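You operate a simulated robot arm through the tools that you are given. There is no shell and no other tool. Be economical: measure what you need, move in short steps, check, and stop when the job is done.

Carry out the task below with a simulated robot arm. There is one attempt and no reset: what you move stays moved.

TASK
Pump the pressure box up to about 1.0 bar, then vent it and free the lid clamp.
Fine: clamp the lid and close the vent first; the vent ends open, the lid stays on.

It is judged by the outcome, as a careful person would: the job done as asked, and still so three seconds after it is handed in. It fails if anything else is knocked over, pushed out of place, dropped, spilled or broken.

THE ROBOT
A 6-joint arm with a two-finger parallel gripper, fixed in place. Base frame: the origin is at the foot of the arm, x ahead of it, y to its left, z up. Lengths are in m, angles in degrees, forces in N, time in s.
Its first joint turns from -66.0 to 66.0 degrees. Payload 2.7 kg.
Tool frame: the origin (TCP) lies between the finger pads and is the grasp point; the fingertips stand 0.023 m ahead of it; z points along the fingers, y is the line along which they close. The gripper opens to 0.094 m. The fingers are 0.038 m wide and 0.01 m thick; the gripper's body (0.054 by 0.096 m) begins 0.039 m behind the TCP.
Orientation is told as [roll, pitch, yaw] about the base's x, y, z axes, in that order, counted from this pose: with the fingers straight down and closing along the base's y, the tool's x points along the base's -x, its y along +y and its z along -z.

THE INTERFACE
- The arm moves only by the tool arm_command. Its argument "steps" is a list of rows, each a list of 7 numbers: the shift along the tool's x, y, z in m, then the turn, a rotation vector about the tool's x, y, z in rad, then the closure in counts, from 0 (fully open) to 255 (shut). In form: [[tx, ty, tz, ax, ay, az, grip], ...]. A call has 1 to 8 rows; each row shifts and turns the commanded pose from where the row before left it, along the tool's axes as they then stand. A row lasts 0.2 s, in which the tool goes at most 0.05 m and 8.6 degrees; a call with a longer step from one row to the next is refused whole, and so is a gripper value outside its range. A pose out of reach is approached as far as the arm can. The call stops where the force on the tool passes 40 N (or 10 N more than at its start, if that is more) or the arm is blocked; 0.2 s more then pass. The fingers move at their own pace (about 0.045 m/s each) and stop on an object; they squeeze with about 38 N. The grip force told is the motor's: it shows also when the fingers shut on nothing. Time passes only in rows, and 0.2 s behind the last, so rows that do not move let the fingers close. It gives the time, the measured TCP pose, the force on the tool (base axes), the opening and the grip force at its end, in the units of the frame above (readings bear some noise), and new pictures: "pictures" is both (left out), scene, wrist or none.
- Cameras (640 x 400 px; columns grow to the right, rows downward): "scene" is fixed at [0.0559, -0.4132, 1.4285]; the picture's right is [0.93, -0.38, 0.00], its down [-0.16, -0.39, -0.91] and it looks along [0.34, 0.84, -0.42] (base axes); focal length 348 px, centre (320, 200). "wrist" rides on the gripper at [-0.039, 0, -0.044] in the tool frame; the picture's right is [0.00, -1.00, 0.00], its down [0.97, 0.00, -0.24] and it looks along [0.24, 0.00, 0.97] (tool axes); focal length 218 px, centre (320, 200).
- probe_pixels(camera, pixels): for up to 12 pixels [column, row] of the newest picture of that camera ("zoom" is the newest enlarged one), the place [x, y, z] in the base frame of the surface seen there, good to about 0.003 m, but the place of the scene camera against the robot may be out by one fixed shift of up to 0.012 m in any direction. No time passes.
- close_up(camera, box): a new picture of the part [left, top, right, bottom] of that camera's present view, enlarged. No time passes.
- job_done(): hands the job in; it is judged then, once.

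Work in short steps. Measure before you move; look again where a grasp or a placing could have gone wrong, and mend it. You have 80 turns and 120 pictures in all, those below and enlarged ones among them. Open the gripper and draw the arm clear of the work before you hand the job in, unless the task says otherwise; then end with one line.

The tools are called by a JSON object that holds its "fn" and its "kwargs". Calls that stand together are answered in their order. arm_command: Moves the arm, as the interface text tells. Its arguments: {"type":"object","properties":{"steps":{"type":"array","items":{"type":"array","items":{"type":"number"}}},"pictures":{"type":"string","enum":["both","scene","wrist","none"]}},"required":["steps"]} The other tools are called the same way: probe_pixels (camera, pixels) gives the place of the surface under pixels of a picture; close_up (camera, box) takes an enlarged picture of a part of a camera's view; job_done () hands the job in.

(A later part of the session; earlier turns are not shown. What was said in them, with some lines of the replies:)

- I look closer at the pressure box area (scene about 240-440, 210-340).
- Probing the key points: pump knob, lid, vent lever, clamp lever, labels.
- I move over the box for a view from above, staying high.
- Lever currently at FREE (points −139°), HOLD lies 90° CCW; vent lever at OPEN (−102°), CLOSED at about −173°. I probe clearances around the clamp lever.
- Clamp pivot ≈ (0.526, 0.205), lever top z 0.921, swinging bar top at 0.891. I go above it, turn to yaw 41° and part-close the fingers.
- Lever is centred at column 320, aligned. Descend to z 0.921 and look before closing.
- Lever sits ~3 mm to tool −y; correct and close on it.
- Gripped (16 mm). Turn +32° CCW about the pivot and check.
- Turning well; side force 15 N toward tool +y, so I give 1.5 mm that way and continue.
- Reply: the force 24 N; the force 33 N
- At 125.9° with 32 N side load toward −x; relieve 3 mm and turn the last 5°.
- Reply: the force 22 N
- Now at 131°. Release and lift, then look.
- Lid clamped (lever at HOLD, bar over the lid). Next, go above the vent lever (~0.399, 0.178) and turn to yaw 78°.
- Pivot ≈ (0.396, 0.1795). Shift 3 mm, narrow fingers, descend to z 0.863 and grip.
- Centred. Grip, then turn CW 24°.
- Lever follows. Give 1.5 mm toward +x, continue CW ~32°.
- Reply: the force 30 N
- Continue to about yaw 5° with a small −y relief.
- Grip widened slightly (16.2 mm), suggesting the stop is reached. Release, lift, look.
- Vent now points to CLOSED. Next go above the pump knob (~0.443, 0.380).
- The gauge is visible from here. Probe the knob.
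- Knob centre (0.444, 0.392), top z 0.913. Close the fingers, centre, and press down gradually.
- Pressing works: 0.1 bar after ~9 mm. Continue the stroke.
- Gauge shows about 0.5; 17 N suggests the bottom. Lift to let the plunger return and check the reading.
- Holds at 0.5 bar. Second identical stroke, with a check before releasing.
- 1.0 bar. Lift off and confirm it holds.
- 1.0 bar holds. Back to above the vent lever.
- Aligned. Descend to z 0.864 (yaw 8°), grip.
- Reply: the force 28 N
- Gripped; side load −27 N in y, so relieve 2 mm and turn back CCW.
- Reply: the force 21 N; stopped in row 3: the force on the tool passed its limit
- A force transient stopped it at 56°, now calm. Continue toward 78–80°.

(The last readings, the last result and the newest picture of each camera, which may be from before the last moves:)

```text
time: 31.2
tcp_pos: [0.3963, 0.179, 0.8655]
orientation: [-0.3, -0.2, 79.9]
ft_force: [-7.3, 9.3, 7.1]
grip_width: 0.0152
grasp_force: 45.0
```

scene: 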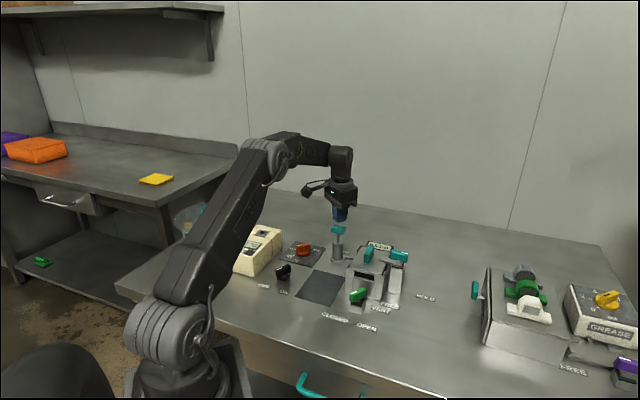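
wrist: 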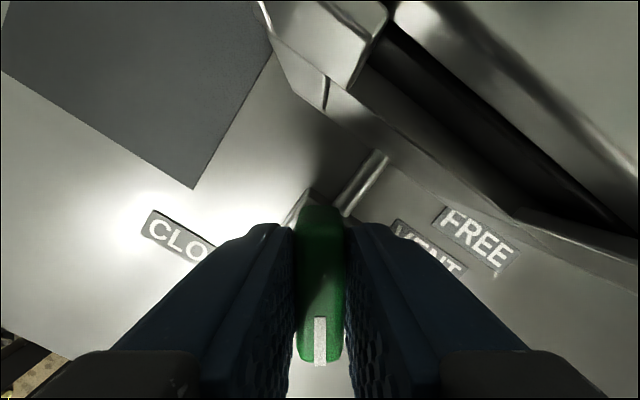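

Yaw 80°, lever back at OPEN. Release, lift and check the gauge.

{"fn": "arm_command", "kwargs": {"steps": [[0, 0, 0, 0, 0, 0, 120], [0, 0, 0, 0, 0, 0, 120], [0, 0, 0, 0, 0, 0, 120], [0, 0, -0.05, 0, 0, 0, 120], [0, 0, -0.05, 0, 0, 0, 120], [0, 0, -0.05, 0, 0, 0, 120]]}}

{"fn": "close_up", "kwargs": {"camera": "scene", "box": [310, 220, 450, 335]}}

{"fn": "close_up", "kwargs": {"camera": "wrist", "box": [220, 125, 420, 250]}}

```text
time: 32.6
tcp_pos: [0.397, 0.1797, 1.0145]
orientation: [-0.1, -0.2, 79.8]
ft_force: [-1.1, -1.5, 1.7]
grip_width: 0.0496
grasp_force: 0.1
```

scene: 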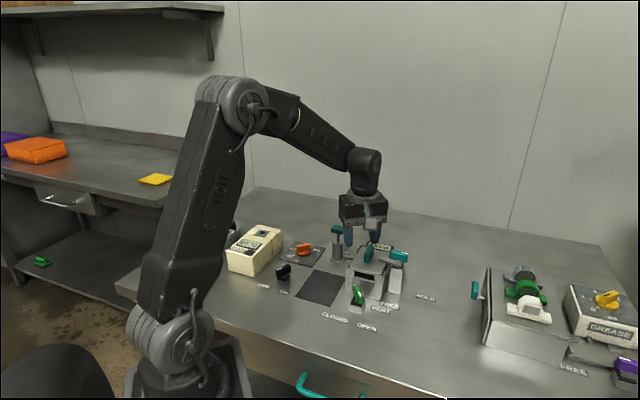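
wrist: 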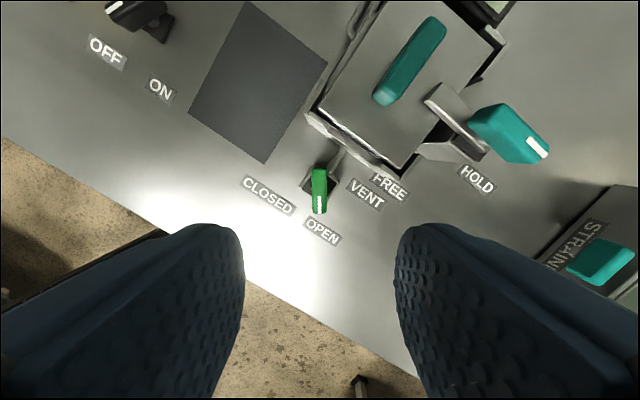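

```text
3.48 times, centred on (380, 278) of scene
```

zoom: 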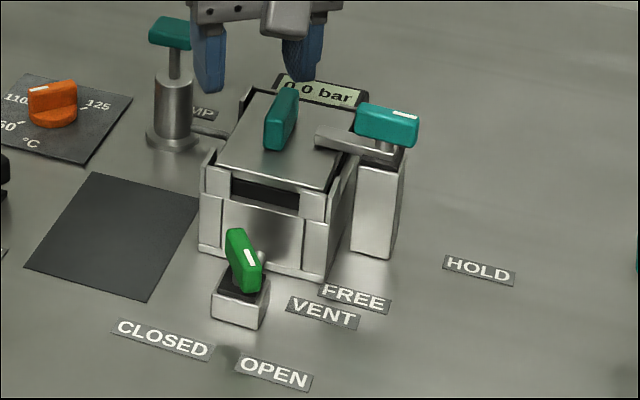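

```text
3.20 times, centred on (320, 188) of wrist
```

zoom: 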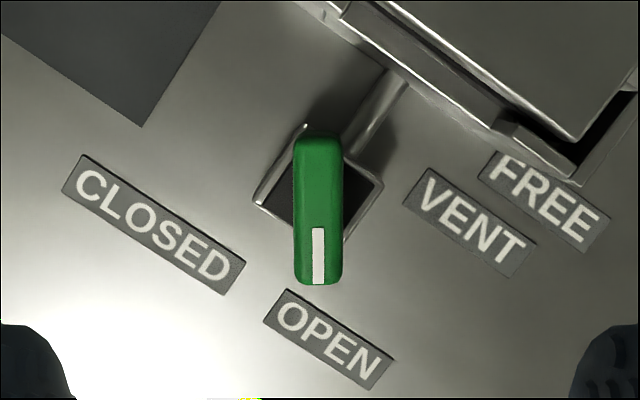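

Gauge 0.0 bar, vent OPEN. Now back above the clamp lever, yaw 131°.

{"fn": "arm_command", "kwargs": {"steps": [[-0.016, -0.0404, 0, 0, 0, 0, 120], [-0.016, -0.0404, 0, 0, 0, 0, 120], [-0.016, -0.0404, 0, 0, 0, 0, 120], [0, 0, 0, 0, 0, -0.14, 120], [0, 0, 0, 0, 0, -0.14, 120], [0, 0, 0, 0, 0, -0.14, 120], [0, 0, 0, 0, 0, -0.14, 120]], "pictures": "none"}}

{"fn": "arm_command", "kwargs": {"steps": [[0, 0, 0, 0, 0, -0.14, 120], [0, 0, 0, 0, 0, -0.14, 120], [0, 0, 0, 0, 0, -0.054, 120], [0, 0, 0, 0, 0, 0, 120]], "pictures": "wrist"}}

{"fn": "close_up", "kwargs": {"camera": "wrist", "box": [220, 125, 420, 250]}}

```text
time: 34.2
tcp_pos: [0.524, 0.2054, 1.0158]
orientation: [-0.2, -0.2, 112.2]
ft_force: [-0.1, -0.6, -0.1]
grip_width: 0.0497
grasp_force: 0.0
```

```text
time: 35.2
tcp_pos: [0.5243, 0.2054, 1.0162]
orientation: [-0.3, -0.1, 131.1]
ft_force: [0.1, -0.6, -0.5]
grip_width: 0.0498
grasp_force: 0.2
```

wrist: 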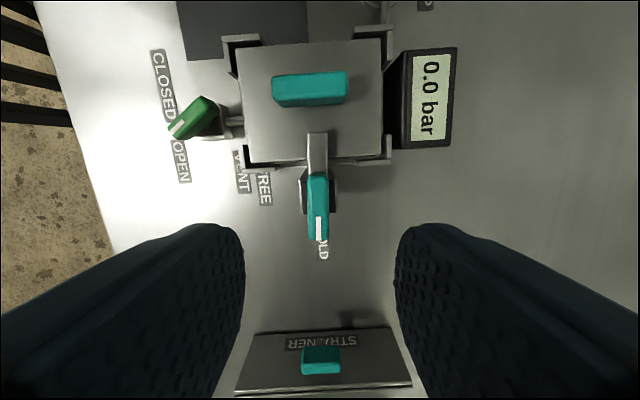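

```text
3.20 times, centred on (320, 188) of wrist
```

zoom: 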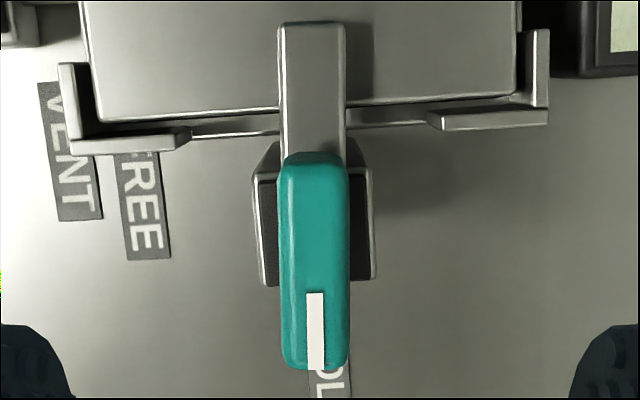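

Centred within 1 mm. Descend to 0.923 and grip.

{"fn": "arm_command", "kwargs": {"steps": [[0, 0.001, 0.045, 0, 0, 0, 120], [0, 0, 0.045, 0, 0, 0, 120], [0, 0, 0.003, 0, 0, 0, 120], [0, 0, 0, 0, 0, 0, 255], [0, 0, 0, 0, 0, 0, 255], [0, 0, 0, 0, 0, 0, 255], [0, 0, 0, 0, 0, 0, 255]], "pictures": "wrist"}}

```text
time: 36.8
tcp_pos: [0.5222, 0.2042, 0.9221]
orientation: [-0.1, -0.1, 131.0]
ft_force: [-10.6, -5.2, 2.2]
grip_width: 0.0151
grasp_force: 45.3
```

wrist: 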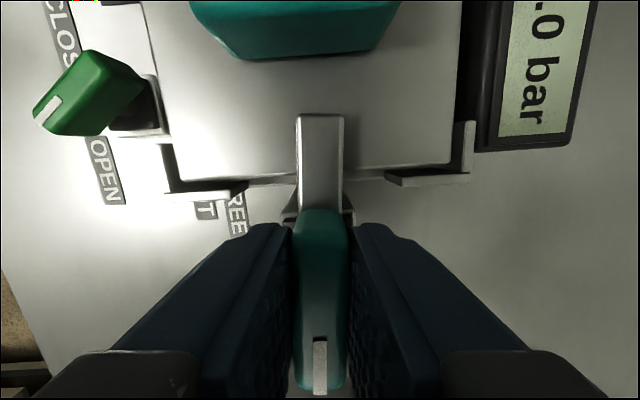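

Gripped. Turn CW in parts.

{"fn": "arm_command", "kwargs": {"steps": [[0, 0, 0, 0, 0, 0.14, 255], [0, 0, 0, 0, 0, 0.14, 255], [0, 0, 0, 0, 0, 0.14, 255]], "pictures": "none"}}

```text
time: 37.6
tcp_pos: [0.5256, 0.2054, 0.9222]
orientation: [-0.3, -0.1, 106.9]
ft_force: [5.3, 4.3, -13.1]
grip_width: 0.0146
grasp_force: 45.2
```

{"fn": "arm_command", "kwargs": {"steps": [[0, 0, 0, 0, 0, 0.14, 255], [0, 0, 0, 0, 0, 0.14, 255], [0, 0, 0, 0, 0, 0.14, 255]], "pictures": "none"}}

```text
time: 38.4
tcp_pos: [0.5257, 0.2069, 0.9218]
orientation: [-0.1, -0.3, 82.8]
ft_force: [24.2, 11.5, -27.3]
grip_width: 0.0152
grasp_force: 45.1
```

Relieve the load (24, 11, −27 N) and continue.

{"fn": "arm_command", "kwargs": {"steps": [[-0.001, -0.002, 0.0015, 0, 0, 0, 255], [0, 0, 0, 0, 0, 0.14, 255], [0, 0, 0, 0, 0, 0.14, 255]], "pictures": "none"}}

```text
time: 39.2
tcp_pos: [0.5258, 0.2045, 0.9224]
orientation: [0.0, -0.4, 66.8]
ft_force: [2.9, -0.8, -12.3]
grip_width: 0.015
grasp_force: 44.9
```

{"fn": "arm_command", "kwargs": {"steps": [[0, 0, 0, 0, 0, 0.14, 255], [0, 0, 0, 0, 0, 0.14, 255], [0, 0, 0, 0, 0, 0.14, 255], [0, 0, 0, 0, 0, 0, 255]], "pictures": "wrist"}}

```text
time: 40.2
tcp_pos: [0.5265, 0.204, 0.9217]
orientation: [-0.1, -0.4, 43.0]
ft_force: [25.2, -4.9, -15.5]
grip_width: 0.0151
grasp_force: 45.1
```

wrist: 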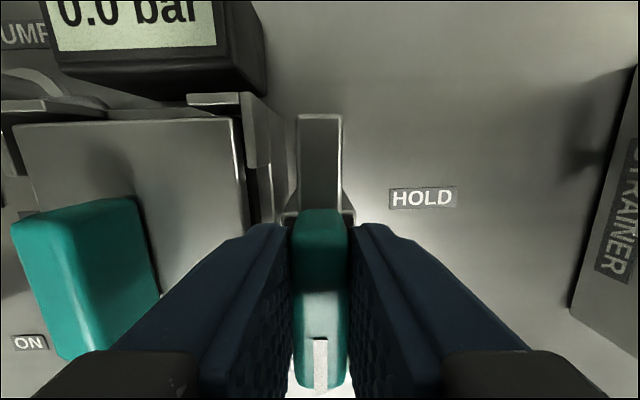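

Last few degrees with relief, then release and lift.

{"fn": "arm_command", "kwargs": {"steps": [[-0.0015, -0.0014, 0, 0, 0, 0.05, 255], [0, 0, 0, 0, 0, 0, 255], [0, 0, 0, 0, 0, 0, 120], [0, 0, 0, 0, 0, 0, 120], [0, 0, 0, 0, 0, 0, 120], [0, 0, -0.05, 0, 0, 0, 120], [0, 0, -0.05, 0, 0, 0, 120], [0, 0, -0.05, 0, 0, 0, 60]]}}

{"fn": "close_up", "kwargs": {"camera": "scene", "box": [310, 220, 450, 335]}}

{"fn": "close_up", "kwargs": {"camera": "wrist", "box": [140, 60, 440, 247]}}

```text
time: 42.0
tcp_pos: [0.5263, 0.2043, 1.0734]
orientation: [0.0, -0.2, 40.0]
ft_force: [-1.0, 0.2, -0.4]
grip_width: 0.0719
grasp_force: 0.1
```

scene: 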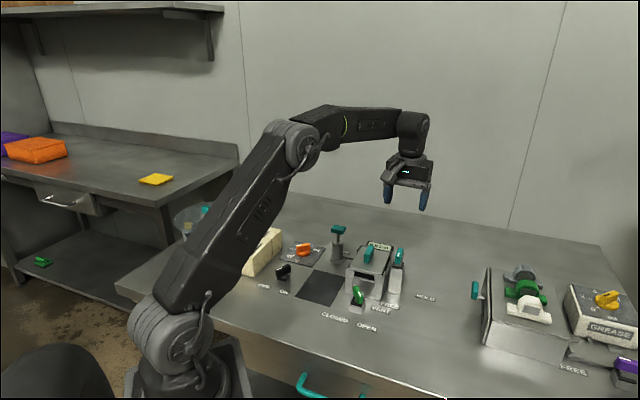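
wrist: 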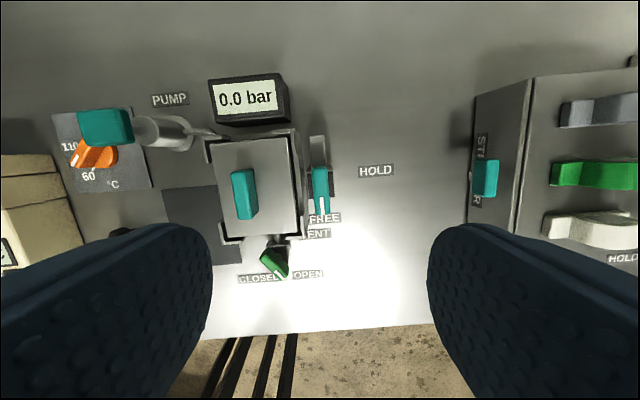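

```text
3.48 times, centred on (380, 278) of scene
```

zoom: 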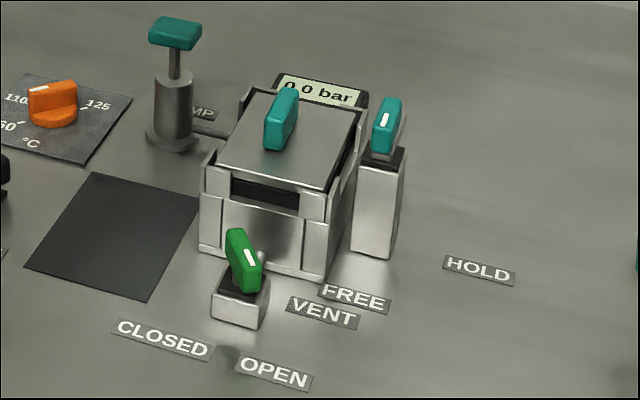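

```text
2.13 times, centred on (290, 154) of wrist
```

zoom: 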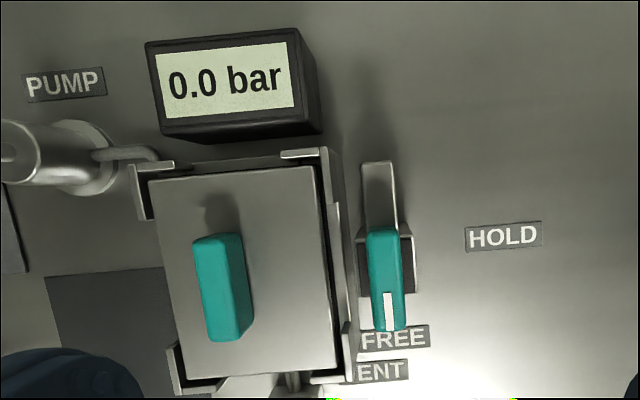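

Clamp is FREE, vent OPEN, gauge 0.0 bar, lid on, gripper open and clear. Handing in.

{"fn": "job_done", "kwargs": {}}

```text
The job is handed in.
```

I clamped the lid, closed the vent and pumped the box to 1.0 bar, where it held. I then opened the vent (gauge back to 0.0 bar) and freed the clamp; the lid is still on and the arm is clear.
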